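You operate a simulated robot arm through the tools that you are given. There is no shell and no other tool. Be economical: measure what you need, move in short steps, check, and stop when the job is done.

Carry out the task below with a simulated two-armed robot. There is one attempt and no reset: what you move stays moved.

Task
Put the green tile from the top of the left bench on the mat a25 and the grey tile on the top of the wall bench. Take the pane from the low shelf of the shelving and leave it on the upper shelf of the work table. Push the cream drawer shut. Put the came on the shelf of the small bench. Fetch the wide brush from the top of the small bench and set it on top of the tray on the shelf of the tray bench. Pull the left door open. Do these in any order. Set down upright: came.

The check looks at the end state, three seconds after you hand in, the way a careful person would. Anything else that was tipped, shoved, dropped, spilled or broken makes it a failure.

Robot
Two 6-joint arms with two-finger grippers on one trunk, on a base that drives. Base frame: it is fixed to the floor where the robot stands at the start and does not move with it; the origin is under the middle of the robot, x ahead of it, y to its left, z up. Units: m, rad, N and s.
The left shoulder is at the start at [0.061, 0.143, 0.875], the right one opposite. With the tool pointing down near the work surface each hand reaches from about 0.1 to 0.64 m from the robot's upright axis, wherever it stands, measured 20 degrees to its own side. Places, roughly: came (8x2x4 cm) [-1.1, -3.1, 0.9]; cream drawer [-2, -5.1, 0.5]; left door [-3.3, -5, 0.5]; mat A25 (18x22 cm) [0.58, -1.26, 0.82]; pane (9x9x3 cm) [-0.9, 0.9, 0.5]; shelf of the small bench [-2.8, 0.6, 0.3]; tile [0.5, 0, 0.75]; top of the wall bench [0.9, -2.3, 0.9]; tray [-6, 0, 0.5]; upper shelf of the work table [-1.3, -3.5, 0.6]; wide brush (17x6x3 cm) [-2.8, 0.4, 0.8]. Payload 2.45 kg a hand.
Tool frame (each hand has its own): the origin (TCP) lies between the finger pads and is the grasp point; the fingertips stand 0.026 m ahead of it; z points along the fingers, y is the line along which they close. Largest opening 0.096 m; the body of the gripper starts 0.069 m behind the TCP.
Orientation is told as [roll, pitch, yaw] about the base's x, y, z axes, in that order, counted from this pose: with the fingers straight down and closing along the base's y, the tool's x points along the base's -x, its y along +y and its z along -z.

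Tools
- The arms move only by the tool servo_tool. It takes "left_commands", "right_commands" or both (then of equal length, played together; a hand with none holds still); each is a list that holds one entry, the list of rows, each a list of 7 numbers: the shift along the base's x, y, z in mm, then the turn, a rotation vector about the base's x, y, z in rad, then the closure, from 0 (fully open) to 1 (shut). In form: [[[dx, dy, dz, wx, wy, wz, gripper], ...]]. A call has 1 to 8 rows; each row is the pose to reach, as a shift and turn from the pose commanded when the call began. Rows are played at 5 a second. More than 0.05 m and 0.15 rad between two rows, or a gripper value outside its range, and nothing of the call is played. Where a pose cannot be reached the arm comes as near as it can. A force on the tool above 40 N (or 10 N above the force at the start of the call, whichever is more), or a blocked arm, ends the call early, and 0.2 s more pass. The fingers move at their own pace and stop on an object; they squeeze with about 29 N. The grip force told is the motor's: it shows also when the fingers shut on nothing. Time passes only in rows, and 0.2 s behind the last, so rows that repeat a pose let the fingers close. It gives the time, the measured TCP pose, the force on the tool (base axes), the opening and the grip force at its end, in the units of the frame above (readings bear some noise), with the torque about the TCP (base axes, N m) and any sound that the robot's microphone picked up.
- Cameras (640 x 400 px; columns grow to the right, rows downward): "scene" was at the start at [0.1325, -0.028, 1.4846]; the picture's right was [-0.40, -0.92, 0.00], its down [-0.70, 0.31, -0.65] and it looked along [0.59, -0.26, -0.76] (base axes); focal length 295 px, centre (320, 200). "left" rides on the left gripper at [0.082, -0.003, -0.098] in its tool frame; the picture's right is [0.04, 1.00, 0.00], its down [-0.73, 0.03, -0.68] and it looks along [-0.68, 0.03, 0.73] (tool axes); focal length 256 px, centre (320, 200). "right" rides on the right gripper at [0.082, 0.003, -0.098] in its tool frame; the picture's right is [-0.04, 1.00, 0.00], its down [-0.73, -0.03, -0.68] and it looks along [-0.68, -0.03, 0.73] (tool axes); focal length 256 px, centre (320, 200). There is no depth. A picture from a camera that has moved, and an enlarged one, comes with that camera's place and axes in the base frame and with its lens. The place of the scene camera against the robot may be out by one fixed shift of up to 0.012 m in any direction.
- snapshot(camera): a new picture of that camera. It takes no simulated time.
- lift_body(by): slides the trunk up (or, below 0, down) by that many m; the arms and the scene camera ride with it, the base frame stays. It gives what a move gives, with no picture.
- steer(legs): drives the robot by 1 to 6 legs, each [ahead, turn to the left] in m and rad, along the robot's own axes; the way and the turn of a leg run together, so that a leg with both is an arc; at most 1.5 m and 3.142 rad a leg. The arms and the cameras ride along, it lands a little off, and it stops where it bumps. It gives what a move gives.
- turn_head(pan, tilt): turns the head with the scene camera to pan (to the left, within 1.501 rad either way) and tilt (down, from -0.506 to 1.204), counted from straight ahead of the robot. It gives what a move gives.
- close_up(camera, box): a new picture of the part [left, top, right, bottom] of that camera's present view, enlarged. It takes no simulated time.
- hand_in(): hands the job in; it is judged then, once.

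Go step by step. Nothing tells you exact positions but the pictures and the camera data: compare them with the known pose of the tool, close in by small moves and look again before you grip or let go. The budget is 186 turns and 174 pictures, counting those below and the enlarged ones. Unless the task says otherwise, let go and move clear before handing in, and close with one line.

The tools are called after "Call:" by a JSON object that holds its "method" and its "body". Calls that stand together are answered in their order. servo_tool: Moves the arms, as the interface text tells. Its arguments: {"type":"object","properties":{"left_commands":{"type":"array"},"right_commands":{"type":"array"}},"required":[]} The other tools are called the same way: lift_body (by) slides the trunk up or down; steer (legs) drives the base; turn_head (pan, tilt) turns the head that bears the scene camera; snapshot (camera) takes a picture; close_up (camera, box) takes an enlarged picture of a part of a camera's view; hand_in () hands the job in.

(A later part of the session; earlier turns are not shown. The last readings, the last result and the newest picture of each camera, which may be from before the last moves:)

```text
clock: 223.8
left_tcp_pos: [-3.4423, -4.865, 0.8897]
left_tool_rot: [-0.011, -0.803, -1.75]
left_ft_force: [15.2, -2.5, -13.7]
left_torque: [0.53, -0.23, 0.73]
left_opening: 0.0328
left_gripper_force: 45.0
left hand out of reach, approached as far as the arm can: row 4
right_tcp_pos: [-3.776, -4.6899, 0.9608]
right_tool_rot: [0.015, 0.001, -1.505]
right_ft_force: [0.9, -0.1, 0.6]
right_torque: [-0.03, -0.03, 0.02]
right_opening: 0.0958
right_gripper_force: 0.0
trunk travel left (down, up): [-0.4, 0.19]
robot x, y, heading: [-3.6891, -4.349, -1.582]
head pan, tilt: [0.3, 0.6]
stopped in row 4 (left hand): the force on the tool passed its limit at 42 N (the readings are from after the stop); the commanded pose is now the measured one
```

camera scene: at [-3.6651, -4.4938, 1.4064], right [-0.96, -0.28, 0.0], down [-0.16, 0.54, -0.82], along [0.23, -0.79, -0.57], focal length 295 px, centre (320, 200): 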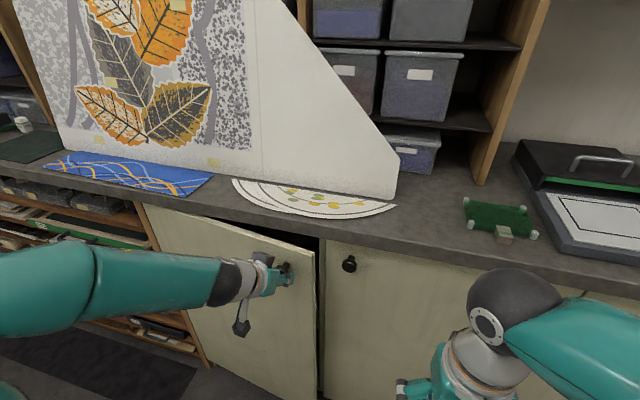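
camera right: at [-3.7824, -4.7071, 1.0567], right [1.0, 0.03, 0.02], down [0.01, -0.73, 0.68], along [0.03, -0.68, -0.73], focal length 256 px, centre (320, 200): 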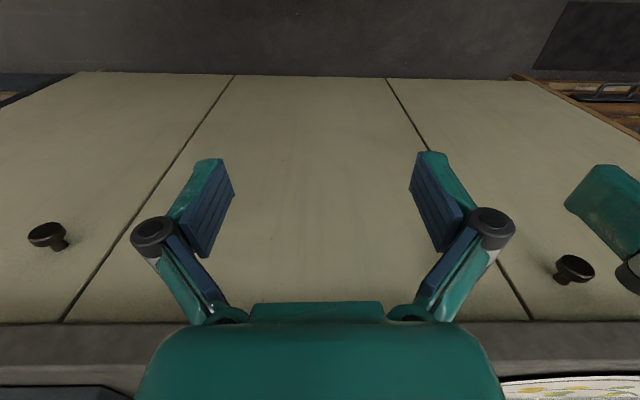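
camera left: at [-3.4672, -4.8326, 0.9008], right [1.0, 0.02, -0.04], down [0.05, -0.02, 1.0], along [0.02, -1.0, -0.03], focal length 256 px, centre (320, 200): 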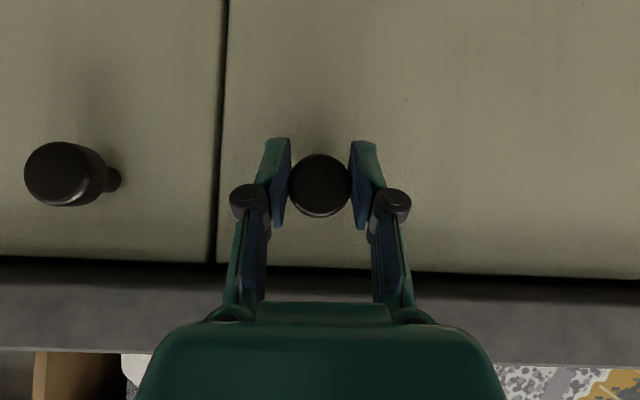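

The wrist runs out of range with that yaw. I'll keep the grip and continue the arc by backing the base with a slight left turn.

Call:
{"method": "steer", "body": {"legs": [[-0.06, 0.04]]}}

Call:
{"method": "snapshot", "body": {"camera": "scene"}}

Call:
{"method": "snapshot", "body": {"camera": "left"}}

```text
clock: 224.7
left_tcp_pos: [-3.4308, -4.8245, 0.892]
left_tool_rot: [-0.001, -0.804, -1.724]
left_ft_force: [8.3, -2.8, -10.9]
left_torque: [-0.05, 0.11, 0.88]
left_opening: 0.0324
left_gripper_force: 45.0
right_tcp_pos: [-3.7711, -4.656, 0.9622]
right_tool_rot: [0.016, 0.001, -1.484]
right_ft_force: [-0.2, -0.5, 0.0]
right_torque: [0.03, -0.01, 0.02]
right_opening: 0.0959
right_gripper_force: 0.1
trunk travel left (down, up): [-0.4, 0.19]
robot x, y, heading: [-3.6888, -4.3166, -1.566]
head pan, tilt: [0.3, 0.6]
stopped in leg 1: the force on the tool passed its limit at 48 N (the readings are from after the stop); the commanded pose is now the measured one
```

```text
90 pictures are left
camera scene: at [-3.6631, -4.4584, 1.4067], right [-0.95, -0.3, 0.0], down [-0.17, 0.54, -0.82], along [0.25, -0.79, -0.57], focal length 295 px, centre (320, 200)
```

scene: 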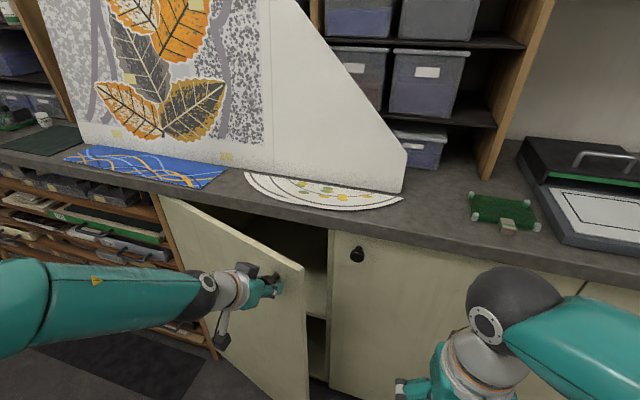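

```text
89 pictures are left
camera left: at [-3.4148, -4.6985, 0.9011], right [0.99, -0.13, -0.03], down [0.03, -0.02, 1.0], along [-0.13, -0.99, -0.02], focal length 256 px, centre (320, 200)
```

left: 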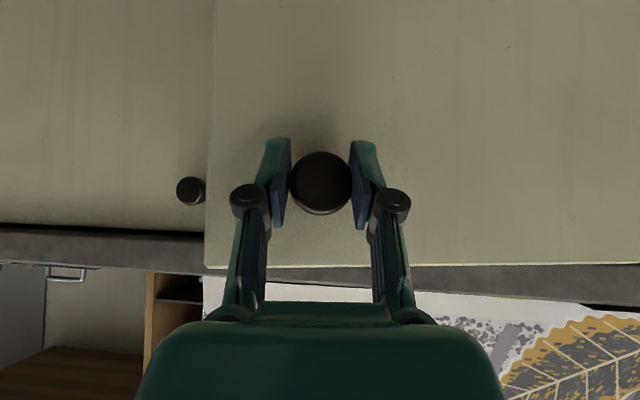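

The door is about 18° open. I repeat the same motion.

Call:
{"method": "steer", "body": {"legs": [[-0.05, 0.04]]}}

Call:
{"method": "steer", "body": {"legs": [[-0.05, 0.05]]}}

Call:
{"method": "snapshot", "body": {"camera": "scene"}}

```text
clock: 225.6
left_tcp_pos: [-3.413, -4.7896, 0.8936]
left_tool_rot: [0.008, -0.813, -1.702]
left_ft_force: [10.6, -3.6, -12.9]
left_torque: [-0.44, 0.01, 0.59]
left_opening: 0.0326
left_gripper_force: 44.6
right_tcp_pos: [-3.763, -4.6266, 0.9617]
right_tool_rot: [0.017, -0.002, -1.464]
right_ft_force: [-1.2, 0.0, 0.4]
right_torque: [0.02, -0.04, 0.01]
right_opening: 0.0961
right_gripper_force: 0.0
trunk travel left (down, up): [-0.4, 0.19]
robot x, y, heading: [-3.6928, -4.2862, -1.547]
head pan, tilt: [0.3, 0.6]
stopped in leg 1: the force on the tool passed its limit at 48 N (the readings are from after the stop); the commanded pose is now the measured one
```

```text
clock: 226.5
left_tcp_pos: [-3.3991, -4.7592, 0.8953]
left_tool_rot: [0.022, -0.822, -1.675]
left_ft_force: [9.1, -4.3, -12.0]
left_torque: [-0.37, 0.03, 0.78]
left_opening: 0.0329
left_gripper_force: 45.3
right_tcp_pos: [-3.7575, -4.6036, 0.9628]
right_tool_rot: [0.016, -0.003, -1.441]
right_ft_force: [-0.6, -0.1, -0.4]
right_torque: [0.01, 0.0, 0.01]
right_opening: 0.0959
right_gripper_force: 0.1
trunk travel left (down, up): [-0.4, 0.19]
robot x, y, heading: [-3.6954, -4.2592, -1.523]
head pan, tilt: [0.3, 0.6]
stopped in leg 1: the force on the tool passed its limit at 48 N (the readings are from after the stop); the commanded pose is now the measured one
```

```text
88 pictures are left
camera scene: at [-3.6609, -4.4018, 1.4066], right [-0.94, -0.34, 0.0], down [-0.19, 0.53, -0.82], along [0.28, -0.78, -0.57], focal length 295 px, centre (320, 200)
```

scene: 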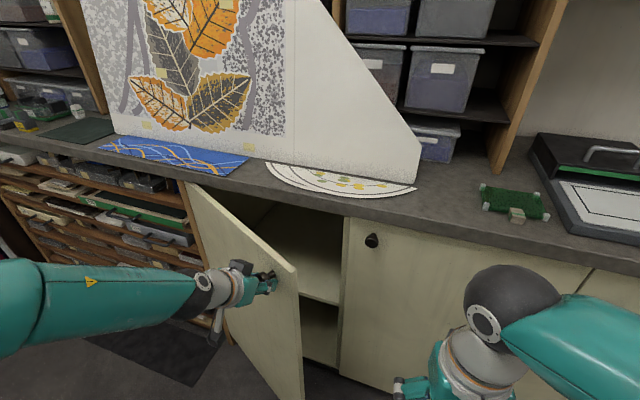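

The door stands at about 25°. I release the knob, withdraw and bring the hand vertical above the door's top, to hook behind it.

Call:
{"method": "servo_tool", "body": {"left_commands": [[[0, 0, 0, 0, 0, 0, 0.5], [0, 0, 0, 0, 0, 0, 0.5], [3, 30, 20, 0, 0, 0, 0.5], [5, 60, 45, 0, 0, 0, 0.5], [5, 90, 80, 0.13, 0, 0, 0.5], [5, 110, 120, 0.26, 0, 0, 0.7], [5, 120, 155, 0.4, 0, 0, 1], [5, 120, 180, 0.54, 0, 0, 1]]]}}

Call:
{"method": "snapshot", "body": {"camera": "scene"}}

```text
clock: 228.3
left_tcp_pos: [-3.3972, -4.6404, 1.0764]
left_tool_rot: [-0.036, -0.285, -1.652]
left_ft_force: [0.6, 0.1, 1.0]
left_torque: [0.04, 0.01, 0.01]
left_opening: 0.0003
left_gripper_force: 28.5
left hand out of reach, approached as far as the arm can: row 4
right_tcp_pos: [-3.759, -4.6014, 0.9639]
right_tool_rot: [0.016, -0.001, -1.439]
right_ft_force: [-0.6, -0.6, -0.6]
right_torque: [0.0, 0.0, 0.02]
right_opening: 0.0959
right_gripper_force: 0.1
trunk travel left (down, up): [-0.4, 0.19]
robot x, y, heading: [-3.6984, -4.2599, -1.53]
head pan, tilt: [0.3, 0.6]
```

```text
87 pictures are left
camera scene: at [-3.6624, -4.4007, 1.4066], right [-0.94, -0.34, 0.0], down [-0.19, 0.53, -0.82], along [0.28, -0.78, -0.57], focal length 295 px, centre (320, 200)
```

scene: 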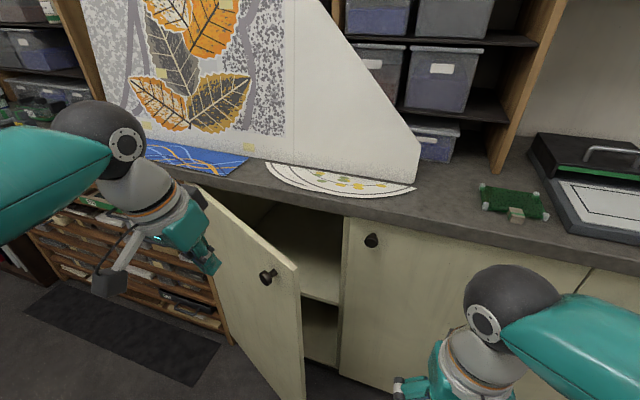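

Door geometry matches (free top corner ≈(-3.48,-4.77)). I carry the vertical closed fingers over the door's top to its inner side and lower them.

Call:
{"method": "servo_tool", "body": {"left_commands": [[[0, -42, 0, 0.1, 0, 0, 1], [0, -84, 0, 0.2, 0, 0, 1], [0, -126, 0, 0.28, 0, 0, 1], [0, -168, 0, 0.28, 0, 0, 1], [0, -212, 0, 0.28, 0, 0, 1], [0, -212, -45, 0.28, 0, 0, 1], [0, -212, -90, 0.28, 0, 0, 1], [0, -212, -135, 0.28, 0, 0, 1]]]}}

Call:
{"method": "snapshot", "body": {"camera": "scene"}}

```text
clock: 230.1
left_tcp_pos: [-3.3979, -4.851, 0.9422]
left_tool_rot: [-0.059, -0.008, -1.648]
left_ft_force: [-1.2, 0.4, 0.8]
left_torque: [0.02, 0.03, 0.0]
left_opening: 0.0
left_gripper_force: 28.0
left hand out of reach, approached as far as the arm can: row 4, 5, 6
right_tcp_pos: [-3.7588, -4.602, 0.9619]
right_tool_rot: [0.014, -0.002, -1.44]
right_ft_force: [-0.8, -0.3, 0.1]
right_torque: [0.03, -0.03, -0.02]
right_opening: 0.0959
right_gripper_force: 0.0
trunk travel left (down, up): [-0.4, 0.19]
robot x, y, heading: [-3.6963, -4.2618, -1.522]
head pan, tilt: [0.3, 0.6]
```

```text
86 pictures are left
camera scene: at [-3.6619, -4.4008, 1.4067], right [-0.94, -0.34, 0.0], down [-0.19, 0.53, -0.82], along [0.28, -0.78, -0.57], focal length 295 px, centre (320, 200)
```

scene: 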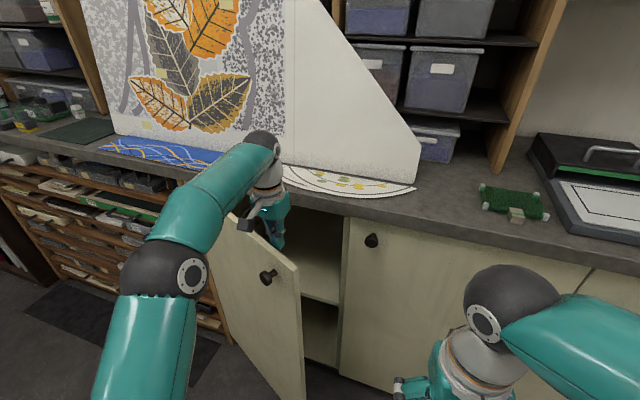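

The fingers are behind the door. I sweep it open along the arc.

Call:
{"method": "servo_tool", "body": {"left_commands": [[[4, 28, -10, 0, 0, 0, 1], [14, 55, -15, 0, 0, 0, 1], [30, 80, -15, 0, 0, 0, 1], [48, 103, -15, 0, 0, 0, 1], [68, 124, -15, 0, 0, 0, 1], [90, 144, -15, 0, 0, 0, 1], [113, 163, -15, 0, 0, 0, 1], [138, 182, -15, 0, 0, 0, 1]]]}}

Call:
{"method": "snapshot", "body": {"camera": "scene"}}

```text
clock: 231.9
left_tcp_pos: [-3.2571, -4.6665, 0.9273]
left_tool_rot: [-0.058, -0.007, -1.649]
left_ft_force: [-0.7, 0.1, 0.0]
left_torque: [-0.04, -0.02, 0.0]
left_opening: 0.0001
left_gripper_force: 28.4
right_tcp_pos: [-3.7589, -4.6, 0.9638]
right_tool_rot: [0.015, -0.003, -1.44]
right_ft_force: [0.4, 0.3, 0.1]
right_torque: [-0.03, -0.02, 0.03]
right_opening: 0.0961
right_gripper_force: 0.0
trunk travel left (down, up): [-0.4, 0.19]
robot x, y, heading: [-3.6977, -4.2569, -1.528]
head pan, tilt: [0.3, 0.6]
```

```text
85 pictures are left
camera scene: at [-3.6618, -4.3994, 1.4069], right [-0.94, -0.34, 0.0], down [-0.19, 0.53, -0.83], along [0.28, -0.78, -0.56], focal length 295 px, centre (320, 200)
```

scene: 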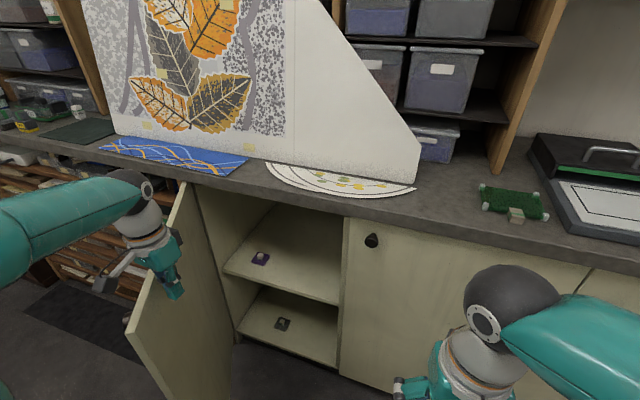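

The door is past 55°. I sweep farther.

Call:
{"method": "servo_tool", "body": {"left_commands": [[[16, 16, 0, 0, 0, 0, 1], [34, 32, 0, 0, 0, 0, 1], [58, 48, 0, 0, 0, 0, 1], [86, 61, 0, 0, 0, 0, 1], [116, 72, 0, 0, 0, 0, 1], [146, 82, 0, 0, 0, 0, 1], [176, 90, 0, 0, 0, 0, 1]]]}}

Call:
{"method": "snapshot", "body": {"camera": "scene"}}

```text
clock: 233.5
left_tcp_pos: [-3.081, -4.5787, 0.927]
left_tool_rot: [-0.06, -0.006, -1.647]
left_ft_force: [-0.5, -0.8, -0.2]
left_torque: [0.02, 0.03, 0.01]
left_opening: 0.0
left_gripper_force: 28.6
right_tcp_pos: [-3.7581, -4.6013, 0.9631]
right_tool_rot: [0.017, -0.003, -1.44]
right_ft_force: [0.6, -0.2, -0.4]
right_torque: [-0.01, -0.01, -0.02]
right_opening: 0.0958
right_gripper_force: 0.0
trunk travel left (down, up): [-0.4, 0.19]
robot x, y, heading: [-3.6965, -4.2599, -1.529]
head pan, tilt: [0.3, 0.6]
```

```text
84 pictures are left
camera scene: at [-3.6615, -4.3998, 1.4068], right [-0.94, -0.34, 0.0], down [-0.19, 0.53, -0.82], along [0.28, -0.78, -0.57], focal length 295 px, centre (320, 200)
```

scene: 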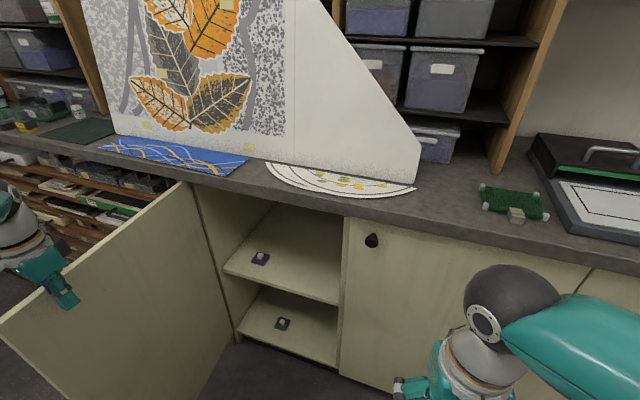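

The door is wide open. I lift the hand clear and retract it, then look around for the route north.

Call:
{"method": "servo_tool", "body": {"left_commands": [[[-10, 0, 35, 0, 0, 0, 0.8], [-20, 0, 80, 0, 0, 0, 0.4], [-60, 0, 100, 0, 0, 0, 0], [-105, 0, 110, 0, 0, 0, 0], [-150, 0, 120, 0, 0, 0, 0], [-195, 0, 120, 0, 0, 0, 0], [-240, 0, 120, 0, 0, 0, 0], [-285, 0, 120, 0, 0, 0, 0]]]}}

Call:
{"method": "turn_head", "body": {"pan": -1.4, "tilt": 0.4}}

Call:
{"method": "snapshot", "body": {"camera": "scene"}}

```text
clock: 235.3
left_tcp_pos: [-3.369, -4.5795, 1.0479]
left_tool_rot: [-0.057, -0.006, -1.646]
left_ft_force: [0.7, 0.3, 0.4]
left_torque: [-0.02, 0.01, 0.01]
left_opening: 0.0962
left_gripper_force: 0.0
right_tcp_pos: [-3.7579, -4.6015, 0.9638]
right_tool_rot: [0.017, -0.002, -1.44]
right_ft_force: [-0.6, 0.0, 0.0]
right_torque: [0.03, 0.03, 0.0]
right_opening: 0.0961
right_gripper_force: 0.1
trunk travel left (down, up): [-0.4, 0.19]
robot x, y, heading: [-3.6963, -4.2602, -1.519]
head pan, tilt: [0.3, 0.6]
```

```text
clock: 237.0
left_tcp_pos: [-3.3679, -4.578, 1.0483]
left_tool_rot: [-0.057, -0.007, -1.648]
left_ft_force: [0.0, 0.2, 0.7]
left_torque: [-0.04, 0.01, -0.03]
left_opening: 0.0961
left_gripper_force: 0.0
right_tcp_pos: [-3.7575, -4.6011, 0.9635]
right_tool_rot: [0.016, -0.004, -1.44]
right_ft_force: [-0.2, 0.8, 0.0]
right_torque: [-0.02, 0.02, 0.01]
right_opening: 0.096
right_gripper_force: 0.0
trunk travel left (down, up): [-0.4, 0.19]
robot x, y, heading: [-3.6962, -4.2591, -1.526]
head pan, tilt: [-1.4, 0.4]
```

```text
83 pictures are left
camera scene: at [-3.7824, -4.3364, 1.4251], right [-0.21, 0.98, 0.0], down [0.38, 0.08, -0.92], along [-0.9, -0.2, -0.39], focal length 295 px, centre (320, 200)
```

scene: 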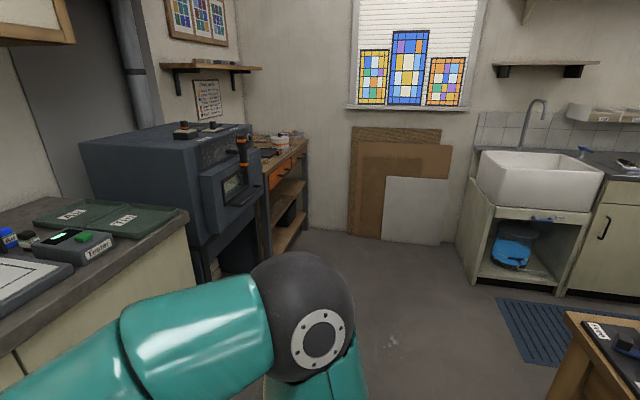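

I turn right to face west and look north.

Call:
{"method": "steer", "body": {"legs": [[0, -0.8], [0, -0.75]]}}

Call:
{"method": "turn_head", "body": {"pan": -1.2, "tilt": 0.35}}

Call:
{"method": "snapshot", "body": {"camera": "scene"}}

```text
clock: 239.3
left_tcp_pos: [-3.6312, -4.7237, 1.0485]
left_tool_rot: [-0.059, -0.004, -2.293]
left_ft_force: [-1.0, -0.1, 0.3]
left_torque: [0.03, -0.02, -0.01]
left_opening: 0.096
left_gripper_force: 0.1
right_tcp_pos: [-3.9558, -4.5057, 0.9634]
right_tool_rot: [0.013, -0.002, -2.084]
right_ft_force: [0.1, 0.9, 0.5]
right_torque: [-0.04, 0.02, 0.01]
right_opening: 0.096
right_gripper_force: 0.0
trunk travel left (down, up): [-0.4, 0.19]
robot x, y, heading: [-3.6831, -4.2831, -2.084]
head pan, tilt: [-1.4, 0.4]
stopped in leg 1: the robot was blocked; the commanded pose is now the measured one
```

```text
clock: 240.0
left_tcp_pos: [-3.6311, -4.7243, 1.0476]
left_tool_rot: [-0.056, -0.005, -2.292]
left_ft_force: [-0.1, -0.9, -1.3]
left_torque: [-0.01, -0.02, -0.03]
left_opening: 0.0962
left_gripper_force: 0.1
right_tcp_pos: [-3.957, -4.5058, 0.9643]
right_tool_rot: [0.014, -0.002, -2.086]
right_ft_force: [0.1, 0.2, 0.2]
right_torque: [-0.01, -0.01, -0.03]
right_opening: 0.0959
right_gripper_force: 0.0
trunk travel left (down, up): [-0.4, 0.19]
robot x, y, heading: [-3.6854, -4.2822, -2.082]
head pan, tilt: [-1.201, 0.351]
```

```text
82 pictures are left
camera scene: at [-3.8037, -4.3177, 1.4296], right [0.14, 0.99, 0.0], down [0.34, -0.05, -0.94], along [-0.93, 0.13, -0.34], focal length 295 px, centre (320, 200)
```

scene: 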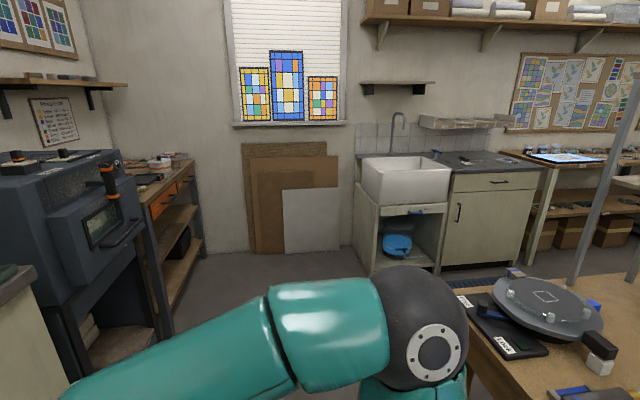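

The base's rear touches the table to the north. I move forward a little, then finish the turn.

Call:
{"method": "steer", "body": {"legs": [[0.13, 0], [0, -0.7]]}}

Call:
{"method": "steer", "body": {"legs": [[0, -0.35], [0.5, 0]]}}

Call:
{"method": "snapshot", "body": {"camera": "scene"}}

```text
clock: 243.4
left_tcp_pos: [-3.9922, -4.7705, 1.0484]
left_tool_rot: [-0.058, -0.005, -2.986]
left_ft_force: [-0.2, -0.4, -0.4]
left_torque: [-0.01, 0.0, -0.01]
left_opening: 0.096
left_gripper_force: 0.0
right_tcp_pos: [-4.1027, -4.3926, 0.9641]
right_tool_rot: [0.014, -0.002, -2.778]
right_ft_force: [-0.3, -0.1, 1.0]
right_torque: [0.03, -0.04, 0.01]
right_opening: 0.0958
right_gripper_force: 0.1
trunk travel left (down, up): [-0.4, 0.19]
robot x, y, heading: [-3.7427, -4.4147, -2.776]
head pan, tilt: [-1.201, 0.351]
```

```text
clock: 247.6
left_tcp_pos: [-4.5971, -4.665, 1.0483]
left_tool_rot: [-0.058, -0.005, 2.942]
left_ft_force: [-0.2, 0.8, 0.0]
left_torque: [-0.04, -0.03, 0.03]
left_opening: 0.0961
left_gripper_force: 0.1
right_tcp_pos: [-4.5707, -4.2741, 0.9634]
right_tool_rot: [0.012, 0.0, -3.135]
right_ft_force: [0.2, -0.4, -0.7]
right_torque: [0.0, -0.03, -0.01]
right_opening: 0.0958
right_gripper_force: 0.1
trunk travel left (down, up): [-0.4, 0.19]
robot x, y, heading: [-4.2405, -4.4183, -3.133]
head pan, tilt: [-1.201, 0.351]
```

```text
81 pictures are left
camera scene: at [-4.3335, -4.3277, 1.4296], right [0.93, 0.37, 0.0], down [0.13, -0.32, -0.94], along [-0.35, 0.87, -0.34], focal length 295 px, centre (320, 200)
```

scene: 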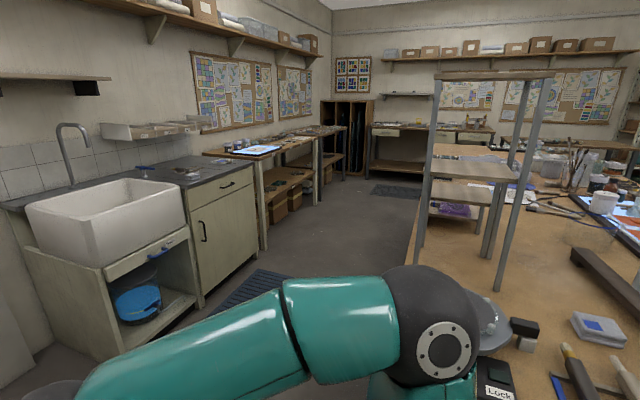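

An aisle runs north between the sink units and the table. I drive west a bit, then north along x≈-5.

Call:
{"method": "steer", "body": {"legs": [[0.75, 0], [0, -0.8]]}}

Call:
{"method": "steer", "body": {"legs": [[0, -0.77]]}}

Call:
{"method": "steer", "body": {"legs": [[1.3, 0], [1.2, 0]]}}

Call:
{"method": "turn_head", "body": {"pan": 0.0, "tilt": 0.3}}

Call:
{"method": "snapshot", "body": {"camera": "scene"}}

```text
clock: 254.1
left_tcp_pos: [-5.4227, -4.3424, 1.0496]
left_tool_rot: [-0.06, -0.006, 2.144]
left_ft_force: [0.0, -0.1, -0.2]
left_torque: [0.0, -0.02, 0.02]
left_opening: 0.0964
left_gripper_force: 0.0
right_tcp_pos: [-5.123, -4.0891, 0.9646]
right_tool_rot: [0.011, -0.001, 2.35]
right_ft_force: [-0.1, 0.8, 0.0]
right_torque: [0.0, -0.01, 0.02]
right_opening: 0.096
right_gripper_force: 0.0
trunk travel left (down, up): [-0.4, 0.19]
robot x, y, heading: [-5.0092, -4.4403, 2.357]
head pan, tilt: [-1.201, 0.351]
```

```text
clock: 256.7
left_tcp_pos: [-5.2385, -4.0823, 1.0508]
left_tool_rot: [-0.058, -0.004, 1.375]
left_ft_force: [0.3, -0.6, -0.4]
left_torque: [0.03, 0.01, 0.02]
left_opening: 0.0961
left_gripper_force: 0.2
right_tcp_pos: [-4.8472, -4.1091, 0.9641]
right_tool_rot: [0.01, -0.001, 1.583]
right_ft_force: [0.4, 0.8, 0.4]
right_torque: [-0.01, 0.01, -0.01]
right_opening: 0.0962
right_gripper_force: 0.1
trunk travel left (down, up): [-0.4, 0.19]
robot x, y, heading: [-5.0335, -4.4387, 1.586]
head pan, tilt: [-1.201, 0.351]
```

```text
clock: 269.2
left_tcp_pos: [-5.2891, -1.5767, 1.0492]
left_tool_rot: [-0.059, -0.005, 1.369]
left_ft_force: [-0.1, 0.7, 1.0]
left_torque: [-0.06, 0.0, -0.02]
left_opening: 0.096
left_gripper_force: 0.0
right_tcp_pos: [-4.8983, -1.603, 0.9654]
right_tool_rot: [0.013, -0.001, 1.577]
right_ft_force: [0.3, 0.1, 0.2]
right_torque: [0.0, -0.03, -0.02]
right_opening: 0.096
right_gripper_force: 0.0
trunk travel left (down, up): [-0.4, 0.19]
robot x, y, heading: [-5.086, -1.9357, 1.585]
head pan, tilt: [-1.201, 0.351]
```

```text
clock: 270.6
left_tcp_pos: [-5.288, -1.5761, 1.0498]
left_tool_rot: [-0.058, -0.006, 1.368]
left_ft_force: [0.0, 0.0, 0.3]
left_torque: [0.0, 0.0, 0.0]
left_opening: 0.0959
left_gripper_force: 0.1
right_tcp_pos: [-4.8978, -1.6027, 0.9647]
right_tool_rot: [0.013, 0.0, 1.577]
right_ft_force: [-0.2, 0.0, -0.7]
right_torque: [-0.01, -0.05, 0.02]
right_opening: 0.0963
right_gripper_force: 0.0
trunk travel left (down, up): [-0.4, 0.19]
robot x, y, heading: [-5.0846, -1.9353, 1.584]
head pan, tilt: [0.0, 0.3]
```

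```text
80 pictures are left
camera scene: at [-5.0866, -1.7773, 1.4343], right [1.0, 0.01, 0.0], down [0.0, -0.3, -0.96], along [-0.01, 0.96, -0.3], focal length 295 px, centre (320, 200)
```

scene: 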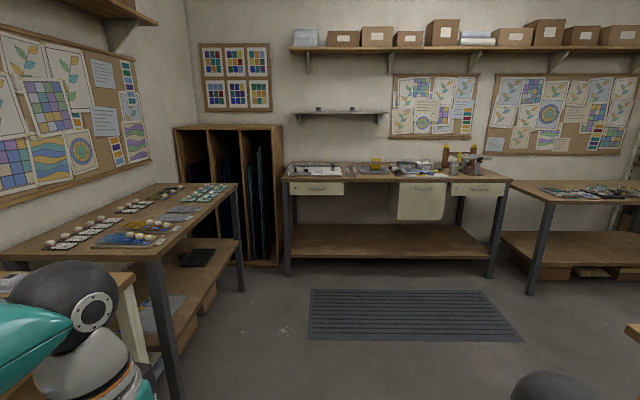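

The tray bench is on the left (tray near (-5.95,-0.05)), the small bench to the right. I drive north, then east to the small bench.

Call:
{"method": "steer", "body": {"legs": [[1.5, 0], [0, -0.8]]}}

Call:
{"method": "steer", "body": {"legs": [[0, -0.78]]}}

Call:
{"method": "steer", "body": {"legs": [[1.2, 0], [0.9, 0]]}}

Call:
{"method": "turn_head", "body": {"pan": 0.9, "tilt": 0.5}}

Call:
{"method": "snapshot", "body": {"camera": "scene"}}

```text
clock: 280.5
left_tcp_pos: [-4.9847, -0.0358, 1.0502]
left_tool_rot: [-0.058, -0.005, 0.564]
left_ft_force: [-1.1, -0.2, -0.4]
left_torque: [-0.01, 0.04, 0.0]
left_opening: 0.0961
left_gripper_force: 0.0
right_tcp_pos: [-4.7327, -0.3372, 0.966]
right_tool_rot: [0.01, -0.002, 0.772]
right_ft_force: [0.8, -0.2, 0.2]
right_torque: [-0.01, 0.01, 0.03]
right_opening: 0.096
right_gripper_force: 0.1
trunk travel left (down, up): [-0.4, 0.19]
robot x, y, heading: [-5.1162, -0.4149, 0.779]
head pan, tilt: [0.0, 0.3]
```

```text
clock: 283.2
left_tcp_pos: [-4.756, -0.241, 1.051]
left_tool_rot: [-0.057, -0.004, -0.222]
left_ft_force: [0.1, -0.4, 0.0]
left_torque: [-0.02, 0.0, -0.03]
left_opening: 0.096
left_gripper_force: 0.2
right_tcp_pos: [-4.7921, -0.6309, 0.9648]
right_tool_rot: [0.012, 0.001, -0.011]
right_ft_force: [0.5, -0.1, -0.2]
right_torque: [-0.02, 0.01, 0.01]
right_opening: 0.0961
right_gripper_force: 0.1
trunk travel left (down, up): [-0.4, 0.19]
robot x, y, heading: [-5.1185, -0.3855, 0.001]
head pan, tilt: [0.0, 0.3]
```

```text
clock: 293.8
left_tcp_pos: [-2.6518, -0.2476, 1.0512]
left_tool_rot: [-0.058, -0.005, -0.228]
left_ft_force: [0.7, -0.2, 0.8]
left_torque: [0.04, 0.01, 0.0]
left_opening: 0.0959
left_gripper_force: 0.1
right_tcp_pos: [-2.6895, -0.6375, 0.9661]
right_tool_rot: [0.011, -0.001, -0.021]
right_ft_force: [0.7, 0.2, 0.9]
right_torque: [-0.02, -0.02, 0.0]
right_opening: 0.0961
right_gripper_force: 0.0
trunk travel left (down, up): [-0.4, 0.19]
robot x, y, heading: [-3.0117, -0.3957, -0.005]
head pan, tilt: [0.0, 0.3]
```

```text
clock: 295.0
left_tcp_pos: [-2.6524, -0.2475, 1.0525]
left_tool_rot: [-0.058, -0.004, -0.23]
left_ft_force: [0.2, -0.6, -0.3]
left_torque: [-0.02, -0.02, 0.0]
left_opening: 0.0959
left_gripper_force: 0.1
right_tcp_pos: [-2.6904, -0.6369, 0.9667]
right_tool_rot: [0.011, 0.001, -0.022]
right_ft_force: [0.2, 0.2, 0.1]
right_torque: [-0.01, 0.03, -0.01]
right_opening: 0.0959
right_gripper_force: 0.1
trunk travel left (down, up): [-0.4, 0.19]
robot x, y, heading: [-3.0132, -0.3985, -0.004]
head pan, tilt: [0.901, 0.499]
```

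```text
79 pictures are left
camera scene: at [-2.8965, -0.3206, 1.4159], right [0.78, -0.63, 0.0], down [-0.3, -0.37, -0.88], along [0.55, 0.68, -0.48], focal length 295 px, centre (320, 200)
```

scene: 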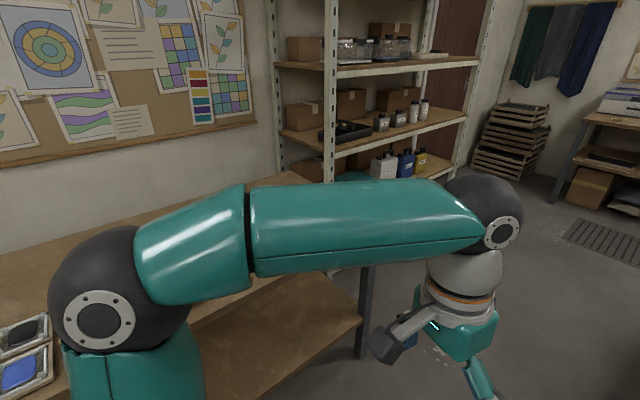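

I turn to face the small bench.

Call:
{"method": "steer", "body": {"legs": [[0, 0.8]]}}

Call:
{"method": "steer", "body": {"legs": [[0, 0.77]]}}

Call:
{"method": "turn_head", "body": {"pan": 0.0, "tilt": 0.65}}

Call:
{"method": "snapshot", "body": {"camera": "scene"}}

```text
clock: 297.8
left_tcp_pos: [-2.8716, -0.0295, 1.0522]
left_tool_rot: [-0.057, -0.005, 0.583]
left_ft_force: [-0.9, 0.1, 0.5]
left_torque: [-0.03, -0.02, 0.03]
left_opening: 0.0962
left_gripper_force: 0.1
right_tcp_pos: [-2.6162, -0.3251, 0.9659]
right_tool_rot: [0.013, 0.0, 0.793]
right_ft_force: [0.4, -0.1, -0.2]
right_torque: [-0.05, 0.01, -0.02]
right_opening: 0.0962
right_gripper_force: 0.0
trunk travel left (down, up): [-0.4, 0.19]
robot x, y, heading: [-2.9998, -0.4114, 0.813]
head pan, tilt: [0.901, 0.499]
```

```text
clock: 300.4
left_tcp_pos: [-3.1699, -0.0477, 1.0523]
left_tool_rot: [-0.057, -0.006, 1.348]
left_ft_force: [0.0, -0.6, -0.7]
left_torque: [0.0, -0.01, 0.04]
left_opening: 0.0958
left_gripper_force: 0.1
right_tcp_pos: [-2.7804, -0.0832, 0.9665]
right_tool_rot: [0.013, 0.001, 1.557]
right_ft_force: [0.1, 0.6, 1.0]
right_torque: [-0.01, 0.0, 0.0]
right_opening: 0.0958
right_gripper_force: 0.0
trunk travel left (down, up): [-0.4, 0.19]
robot x, y, heading: [-2.9767, -0.4077, 1.567]
head pan, tilt: [0.901, 0.499]
```

```text
clock: 301.6
left_tcp_pos: [-3.171, -0.0477, 1.0517]
left_tool_rot: [-0.06, -0.006, 1.346]
left_ft_force: [0.3, 0.0, 0.0]
left_torque: [0.0, -0.02, 0.02]
left_opening: 0.0958
left_gripper_force: 0.1
right_tcp_pos: [-2.7799, -0.0828, 0.9688]
right_tool_rot: [0.012, -0.001, 1.556]
right_ft_force: [-0.4, 0.7, 0.1]
right_torque: [0.0, -0.04, -0.02]
right_opening: 0.0963
right_gripper_force: 0.1
trunk travel left (down, up): [-0.4, 0.19]
robot x, y, heading: [-2.9775, -0.4154, 1.565]
head pan, tilt: [0.0, 0.649]
```

```text
78 pictures are left
camera scene: at [-2.9747, -0.2589, 1.4026], right [1.0, -0.01, 0.0], down [0.0, -0.6, -0.8], along [0.0, 0.8, -0.6], focal length 295 px, centre (320, 200)
```

scene: 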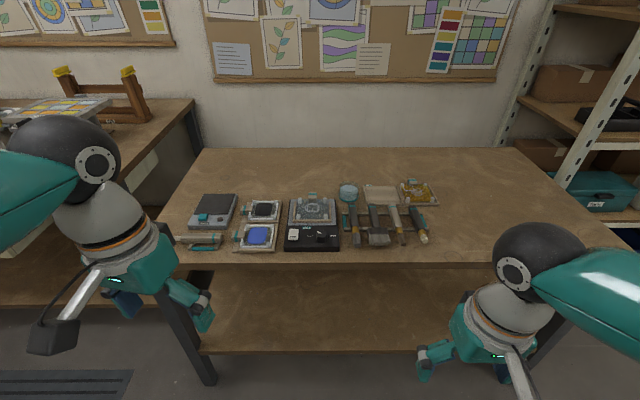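

Call:
{"method": "close_up", "body": {"camera": "scene", "box": [170, 165, 450, 265]}}

Call:
{"method": "close_up", "body": {"camera": "scene", "box": [330, 170, 450, 260]}}

```text
2.29 times, centred on (310, 215) of scene
camera zoom: at [-2.9747, -0.2589, 1.4026], right [1.0, -0.01, 0.0], down [0.0, -0.6, -0.8], along [0.0, 0.8, -0.6], focal length 675 px, centre (343, 166)
```

zoom: 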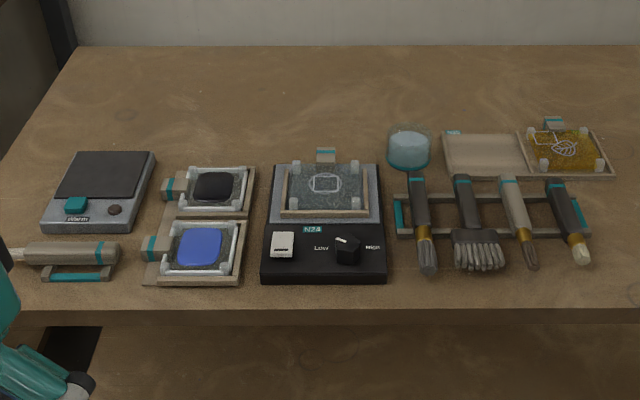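

```text
4.44 times, centred on (390, 215) of scene
camera zoom: at [-2.9747, -0.2589, 1.4026], right [1.0, -0.01, 0.0], down [0.0, -0.6, -0.8], along [0.0, 0.8, -0.6], focal length 1313 px, centre (9, 133)
```

zoom: 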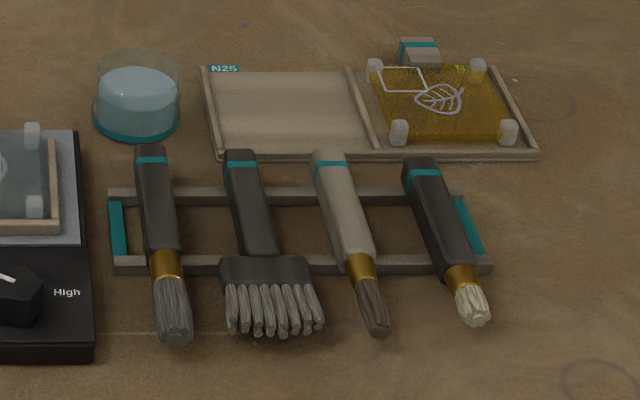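

The wide brush is the second in the rack, handle centre near (-2.816,0.39). I drive forward 0.2 m and view it with the right hand's camera.

Call:
{"method": "steer", "body": {"legs": [[0.2, 0]]}}

Call:
{"method": "servo_tool", "body": {"right_commands": [[[0, 40, 0, 0, 0, 0, 0], [-10, 80, 10, 0.13, 0, 0, 0], [-20, 110, 20, 0.27, 0, 0, 0.1], [-30, 130, 20, 0.41, 0, 0, 0.3], [-35, 140, 20, 0.55, 0, 0, 0.45], [-36, 150, 20, 0.68, 0, 0, 0.45], [-36, 160, 20, 0.8, 0, 0, 0.45]]]}}

Call:
{"method": "snapshot", "body": {"camera": "right"}}

Call:
{"method": "snapshot", "body": {"camera": "scene"}}

```text
clock: 303.2
left_tcp_pos: [-3.1693, 0.1531, 1.0519]
left_tool_rot: [-0.058, -0.003, 1.35]
left_ft_force: [-0.2, -0.4, -1.1]
left_torque: [-0.04, 0.01, -0.02]
left_opening: 0.0961
left_gripper_force: 0.0
right_tcp_pos: [-2.7786, 0.1194, 0.9674]
right_tool_rot: [0.01, 0.001, 1.556]
right_ft_force: [-0.6, 0.8, -0.1]
right_torque: [-0.03, 0.01, 0.02]
right_opening: 0.0959
right_gripper_force: 0.0
trunk travel left (down, up): [-0.4, 0.19]
robot x, y, heading: [-2.9715, -0.2088, 1.567]
head pan, tilt: [0.0, 0.649]
```

```text
clock: 304.8
left_tcp_pos: [-3.1691, 0.1543, 1.0534]
left_tool_rot: [-0.057, -0.003, 1.349]
left_ft_force: [-0.3, -0.3, -0.5]
left_torque: [-0.02, 0.01, 0.01]
left_opening: 0.096
left_gripper_force: 0.1
right_tcp_pos: [-2.8168, 0.2768, 0.9888]
right_tool_rot: [0.029, -0.8, 1.551]
right_ft_force: [0.4, -0.2, -0.1]
right_torque: [-0.01, 0.01, 0.03]
right_opening: 0.0528
right_gripper_force: 0.0
trunk travel left (down, up): [-0.4, 0.19]
robot x, y, heading: [-2.976, -0.2104, 1.566]
head pan, tilt: [0.0, 0.649]
```

```text
75 pictures are left
camera right: at [-2.8187, 0.1502, 0.9983], right [-1.0, 0.03, 0.05], down [0.05, 0.02, 1.0], along [0.03, 1.0, -0.02], focal length 256 px, centre (320, 200)
```

right: 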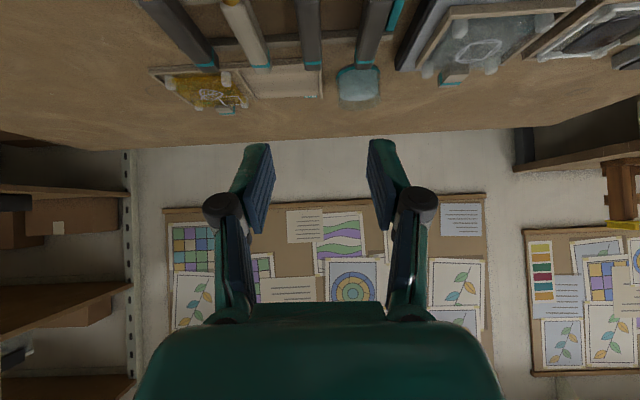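

```text
74 pictures are left
camera scene: at [-2.9735, -0.0579, 1.4026], right [1.0, 0.0, 0.0], down [0.0, -0.6, -0.8], along [0.0, 0.8, -0.6], focal length 295 px, centre (320, 200)
```

scene: 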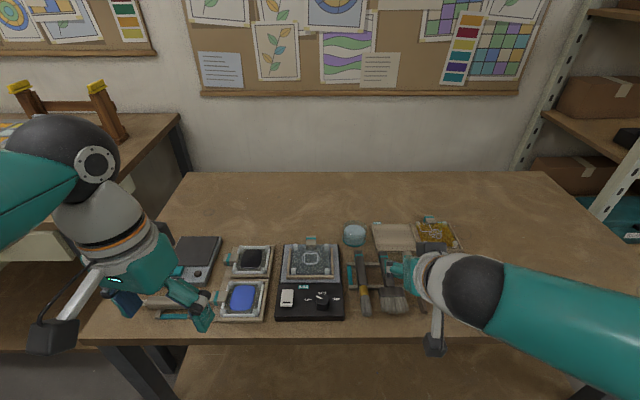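

I estimate the handle grip point at (-2.812,0.412), top z≈0.825. I hover just above and check.

Call:
{"method": "servo_tool", "body": {"right_commands": [[[2, 30, -15, 0, 0, 0, 0.45], [3, 60, -35, 0, 0, 0, 0.45], [4, 90, -60, 0, 0, 0, 0.45], [5, 115, -85, 0, 0, 0, 0.45], [5, 130, -110, 0, 0, 0, 0.45]]]}}

Call:
{"method": "snapshot", "body": {"camera": "right"}}

Call:
{"method": "close_up", "body": {"camera": "scene", "box": [320, 210, 460, 340]}}

```text
clock: 306.0
left_tcp_pos: [-3.1701, 0.1549, 1.0537]
left_tool_rot: [-0.058, -0.004, 1.349]
left_ft_force: [0.1, -0.2, 0.1]
left_torque: [0.04, -0.03, -0.01]
left_opening: 0.0958
left_gripper_force: 0.1
right_tcp_pos: [-2.8102, 0.4087, 0.8778]
right_tool_rot: [0.029, -0.798, 1.551]
right_ft_force: [-0.3, -0.3, 0.0]
right_torque: [0.02, 0.02, 0.01]
right_opening: 0.0527
right_gripper_force: 0.1
trunk travel left (down, up): [-0.4, 0.19]
robot x, y, heading: [-2.9765, -0.2082, 1.57]
head pan, tilt: [0.0, 0.649]
```

```text
73 pictures are left
camera right: at [-2.8129, 0.281, 0.8877], right [-1.0, 0.03, 0.05], down [0.05, 0.02, 1.0], along [0.03, 1.0, -0.03], focal length 256 px, centre (320, 200)
```

right: 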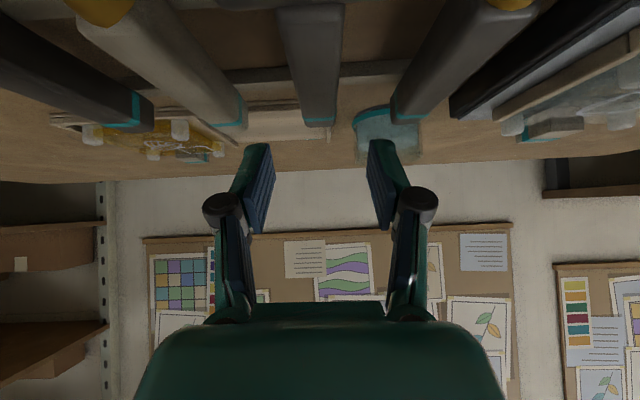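

```text
3.08 times, centred on (390, 275) of scene
camera zoom: at [-2.9735, -0.0572, 1.4024], right [1.0, 0.0, 0.0], down [0.0, -0.61, -0.8], along [0.0, 0.8, -0.61], focal length 909 px, centre (105, -31)
```

zoom: 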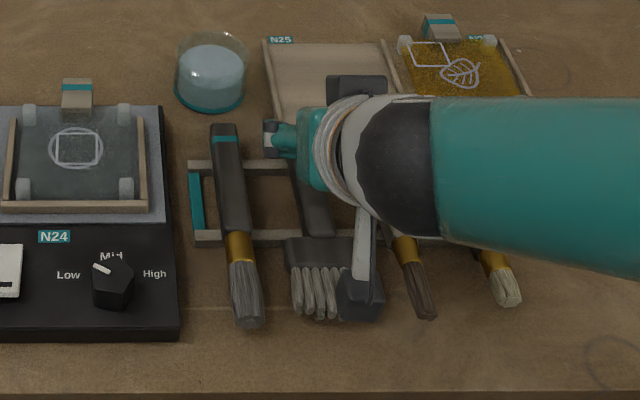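

The fingers fit between neighbouring handles. I shift 4 mm, descend and grip the handle.

Call:
{"method": "servo_tool", "body": {"right_commands": [[[4, 3, -15, 0, 0, 0, 0.45], [4, 3, -30, 0, 0, 0, 0.45], [4, 3, -42, 0, 0, 0, 0.45], [4, 3, -50, 0, 0, 0, 0.45], [4, 3, -50, 0, 0, 0, 0.45]]]}}

Call:
{"method": "snapshot", "body": {"camera": "right"}}

```text
clock: 307.2
left_tcp_pos: [-3.169, 0.1544, 1.0535]
left_tool_rot: [-0.058, -0.005, 1.35]
left_ft_force: [-0.2, -0.9, -0.3]
left_torque: [-0.01, 0.0, 0.01]
left_opening: 0.0958
left_gripper_force: 0.0
right_tcp_pos: [-2.8064, 0.4109, 0.8274]
right_tool_rot: [0.026, -0.799, 1.552]
right_ft_force: [0.0, -0.1, 0.1]
right_torque: [0.01, 0.0, 0.03]
right_opening: 0.0529
right_gripper_force: 0.0
trunk travel left (down, up): [-0.4, 0.19]
robot x, y, heading: [-2.9764, -0.2097, 1.566]
head pan, tilt: [0.0, 0.649]
```

```text
71 pictures are left
camera right: at [-2.8091, 0.2833, 0.8377], right [-1.0, 0.03, 0.05], down [0.05, 0.02, 1.0], along [0.03, 1.0, -0.03], focal length 256 px, centre (320, 200)
```

right: 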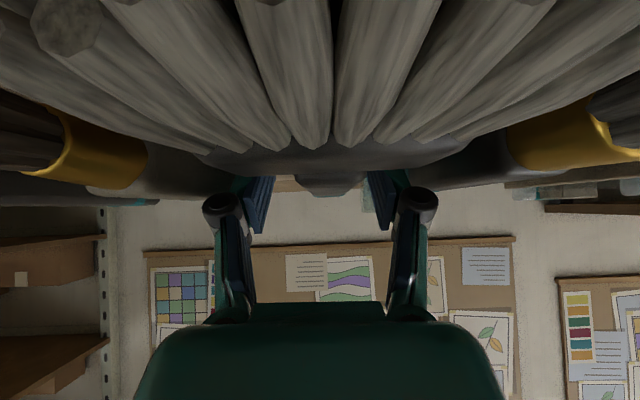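

The handle is between the pads. I close and check the grip, then lift.

Call:
{"method": "servo_tool", "body": {"right_commands": [[[-2, 0, -2, 0, 0, 0, 1], [-2, 0, -2, 0, 0, 0, 1], [-2, 0, -2, 0, 0, 0, 1], [-2, 0, 15, 0, 0, 0, 1], [-2, 0, 50, 0, 0, 0, 1], [-2, 0, 90, 0, 0, 0, 1], [-2, -20, 130, 0, 0, 0, 1]]]}}

Call:
{"method": "snapshot", "body": {"camera": "scene"}}

Call:
{"method": "snapshot", "body": {"camera": "left"}}

```text
clock: 308.8
left_tcp_pos: [-3.1699, 0.1527, 1.0535]
left_tool_rot: [-0.058, -0.005, 1.35]
left_ft_force: [0.6, -0.3, 0.6]
left_torque: [0.05, -0.02, 0.01]
left_opening: 0.0961
left_gripper_force: 0.1
right_tcp_pos: [-2.8091, 0.3908, 0.9594]
right_tool_rot: [0.027, -0.801, 1.553]
right_ft_force: [0.6, 0.1, -1.3]
right_torque: [0.02, 0.01, 0.01]
right_opening: 0.0215
right_gripper_force: 28.7
trunk travel left (down, up): [-0.4, 0.19]
robot x, y, heading: [-2.9749, -0.2098, 1.564]
head pan, tilt: [0.0, 0.649]
```

```text
70 pictures are left
camera scene: at [-2.9736, -0.059, 1.4027], right [1.0, 0.0, 0.0], down [0.0, -0.6, -0.8], along [0.0, 0.8, -0.6], focal length 295 px, centre (320, 200)
```

scene: 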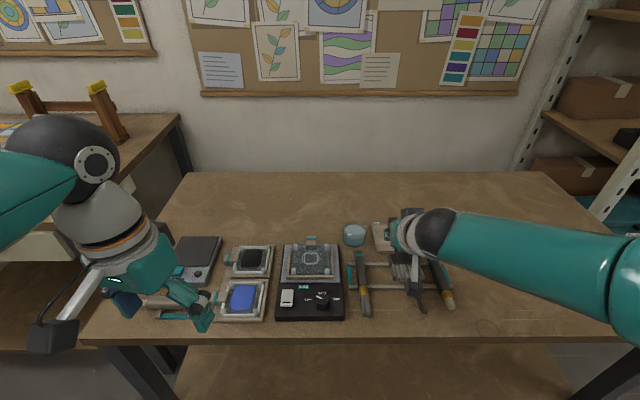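

```text
69 pictures are left
camera left: at [-3.1915, 0.0728, 1.1513], right [-0.98, 0.18, -0.06], down [0.09, 0.73, 0.68], along [0.17, 0.66, -0.73], focal length 256 px, centre (320, 200)
```

left: 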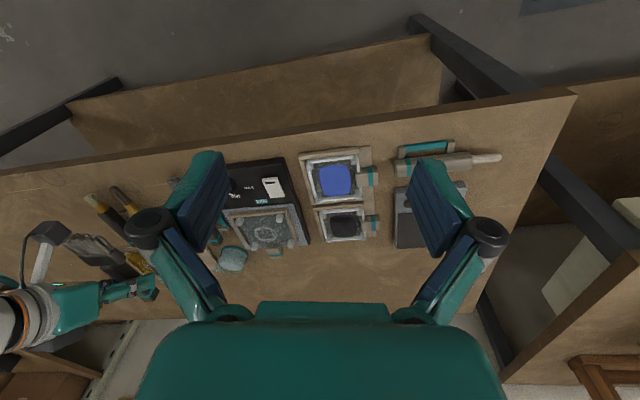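

The brush is held level. I retract a little, back away, turn west and drive to the tray bench.

Call:
{"method": "servo_tool", "body": {"right_commands": [[[0, -40, 5, 0, 0, 0, 1], [0, -80, 10, 0, 0, 0, 1], [0, -120, 15, 0, 0, 0, 1], [0, -150, 20, 0, 0, 0, 1]]]}}

Call:
{"method": "steer", "body": {"legs": [[-0.2, 0], [0, 0.8]]}}

Call:
{"method": "steer", "body": {"legs": [[0, 0.77]]}}

Call:
{"method": "steer", "body": {"legs": [[1.1, 0], [0.9, 0]]}}

Call:
{"method": "turn_head", "body": {"pan": 0.0, "tilt": 0.6}}

Call:
{"method": "snapshot", "body": {"camera": "scene"}}

```text
clock: 309.8
left_tcp_pos: [-3.1693, 0.1537, 1.0535]
left_tool_rot: [-0.058, -0.007, 1.349]
left_ft_force: [-0.5, -1.6, -0.2]
left_torque: [0.02, 0.01, -0.01]
left_opening: 0.0956
left_gripper_force: 0.1
right_tcp_pos: [-2.8087, 0.2409, 0.9789]
right_tool_rot: [0.026, -0.803, 1.55]
right_ft_force: [0.3, -0.4, -0.9]
right_torque: [0.02, 0.02, -0.02]
right_opening: 0.0213
right_gripper_force: 29.1
trunk travel left (down, up): [-0.4, 0.19]
robot x, y, heading: [-2.9763, -0.2058, 1.568]
head pan, tilt: [0.0, 0.649]
```

```text
clock: 313.8
left_tcp_pos: [-3.3702, -0.2936, 1.054]
left_tool_rot: [-0.059, -0.006, 2.143]
left_ft_force: [0.2, 0.7, 0.6]
left_torque: [-0.03, -0.01, -0.03]
left_opening: 0.0961
left_gripper_force: 0.2
right_tcp_pos: [-3.1799, 0.0241, 0.9789]
right_tool_rot: [0.026, -0.8, 2.344]
right_ft_force: [-0.3, 0.8, -0.7]
right_torque: [0.03, -0.01, -0.03]
right_opening: 0.0214
right_gripper_force: 29.4
trunk travel left (down, up): [-0.4, 0.19]
robot x, y, heading: [-2.9631, -0.3923, 2.358]
head pan, tilt: [0.0, 0.649]
```

```text
clock: 316.5
left_tcp_pos: [-3.3213, -0.6124, 1.0526]
left_tool_rot: [-0.057, -0.005, 2.923]
left_ft_force: [0.2, -0.3, 0.0]
left_torque: [0.01, 0.02, -0.03]
left_opening: 0.096
left_gripper_force: 0.0
right_tcp_pos: [-3.4102, -0.2511, 0.9808]
right_tool_rot: [0.026, -0.799, 3.128]
right_ft_force: [0.1, 0.6, -1.5]
right_torque: [0.05, 0.02, 0.04]
right_opening: 0.0213
right_gripper_force: 29.4
trunk travel left (down, up): [-0.4, 0.19]
robot x, y, heading: [-2.9569, -0.3674, 3.134]
head pan, tilt: [0.0, 0.649]
```

```text
clock: 326.6
left_tcp_pos: [-5.3268, -0.6027, 1.0537]
left_tool_rot: [-0.057, -0.004, 2.925]
left_ft_force: [-0.3, 0.1, 0.2]
left_torque: [0.02, 0.01, 0.02]
left_opening: 0.0962
left_gripper_force: 0.1
right_tcp_pos: [-5.4166, -0.2431, 0.98]
right_tool_rot: [0.025, -0.799, 3.127]
right_ft_force: [-0.3, 0.7, -0.2]
right_torque: [0.01, 0.02, 0.0]
right_opening: 0.0216
right_gripper_force: 28.9
trunk travel left (down, up): [-0.4, 0.19]
robot x, y, heading: [-4.9656, -0.359, 3.134]
head pan, tilt: [0.0, 0.649]
```

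```text
clock: 327.3
left_tcp_pos: [-5.3263, -0.6031, 1.0546]
left_tool_rot: [-0.057, -0.007, 2.925]
left_ft_force: [-0.8, -0.6, 0.5]
left_torque: [-0.03, -0.02, 0.03]
left_opening: 0.0957
left_gripper_force: 0.1
right_tcp_pos: [-5.416, -0.2426, 0.981]
right_tool_rot: [0.027, -0.801, 3.128]
right_ft_force: [-0.9, 0.0, -0.9]
right_torque: [0.0, 0.01, 0.01]
right_opening: 0.0212
right_gripper_force: 28.9
trunk travel left (down, up): [-0.4, 0.19]
robot x, y, heading: [-4.9639, -0.3613, 3.139]
head pan, tilt: [0.0, 0.6]
```

```text
68 pictures are left
camera scene: at [-5.1134, -0.3558, 1.4068], right [0.0, 1.0, 0.0], down [0.57, 0.0, -0.82], along [-0.82, 0.0, -0.57], focal length 295 px, centre (320, 200)
```

scene: 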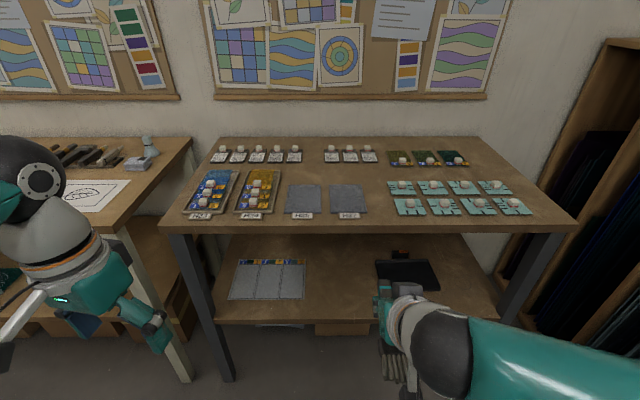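

The black tray on the shelf at about (-5.91,0.0) matches the tray. I lower the trunk to look under the bench top.

Call:
{"method": "lift_body", "body": {"by": -0.38}}

Call:
{"method": "turn_head", "body": {"pan": -0.25, "tilt": 0.5}}

Call:
{"method": "snapshot", "body": {"camera": "scene"}}

```text
clock: 330.9
left_tcp_pos: [-5.3258, -0.6032, 0.6745]
left_tool_rot: [-0.057, -0.004, 2.925]
left_ft_force: [-0.4, 0.9, 0.7]
left_torque: [0.03, -0.02, -0.01]
left_opening: 0.0961
left_gripper_force: 0.1
right_tcp_pos: [-5.4161, -0.2427, 0.6008]
right_tool_rot: [0.026, -0.802, 3.129]
right_ft_force: [-0.9, 0.3, -0.4]
right_torque: [0.04, 0.01, 0.01]
right_opening: 0.0212
right_gripper_force: 28.8
trunk travel left (down, up): [-0.02, 0.57]
robot x, y, heading: [-4.9701, -0.3598, 3.133]
head pan, tilt: [0.0, 0.6]
```

```text
clock: 331.7
left_tcp_pos: [-5.3254, -0.6044, 0.6743]
left_tool_rot: [-0.057, -0.004, 2.927]
left_ft_force: [-0.5, 0.2, 0.0]
left_torque: [0.0, -0.02, -0.03]
left_opening: 0.096
left_gripper_force: 0.0
right_tcp_pos: [-5.4149, -0.2426, 0.5998]
right_tool_rot: [0.027, -0.801, 3.126]
right_ft_force: [0.2, 0.4, -1.2]
right_torque: [0.01, 0.02, 0.0]
right_opening: 0.0212
right_gripper_force: 28.7
trunk travel left (down, up): [-0.02, 0.57]
robot x, y, heading: [-4.9656, -0.3619, 3.136]
head pan, tilt: [-0.25, 0.499]
```

```text
67 pictures are left
camera scene: at [-5.113, -0.3334, 1.0359], right [0.25, 0.97, 0.0], down [0.46, -0.12, -0.88], along [-0.85, 0.22, -0.48], focal length 295 px, centre (320, 200)
```

scene: 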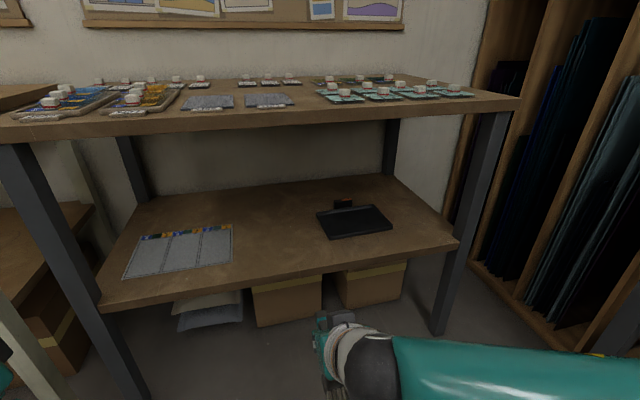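

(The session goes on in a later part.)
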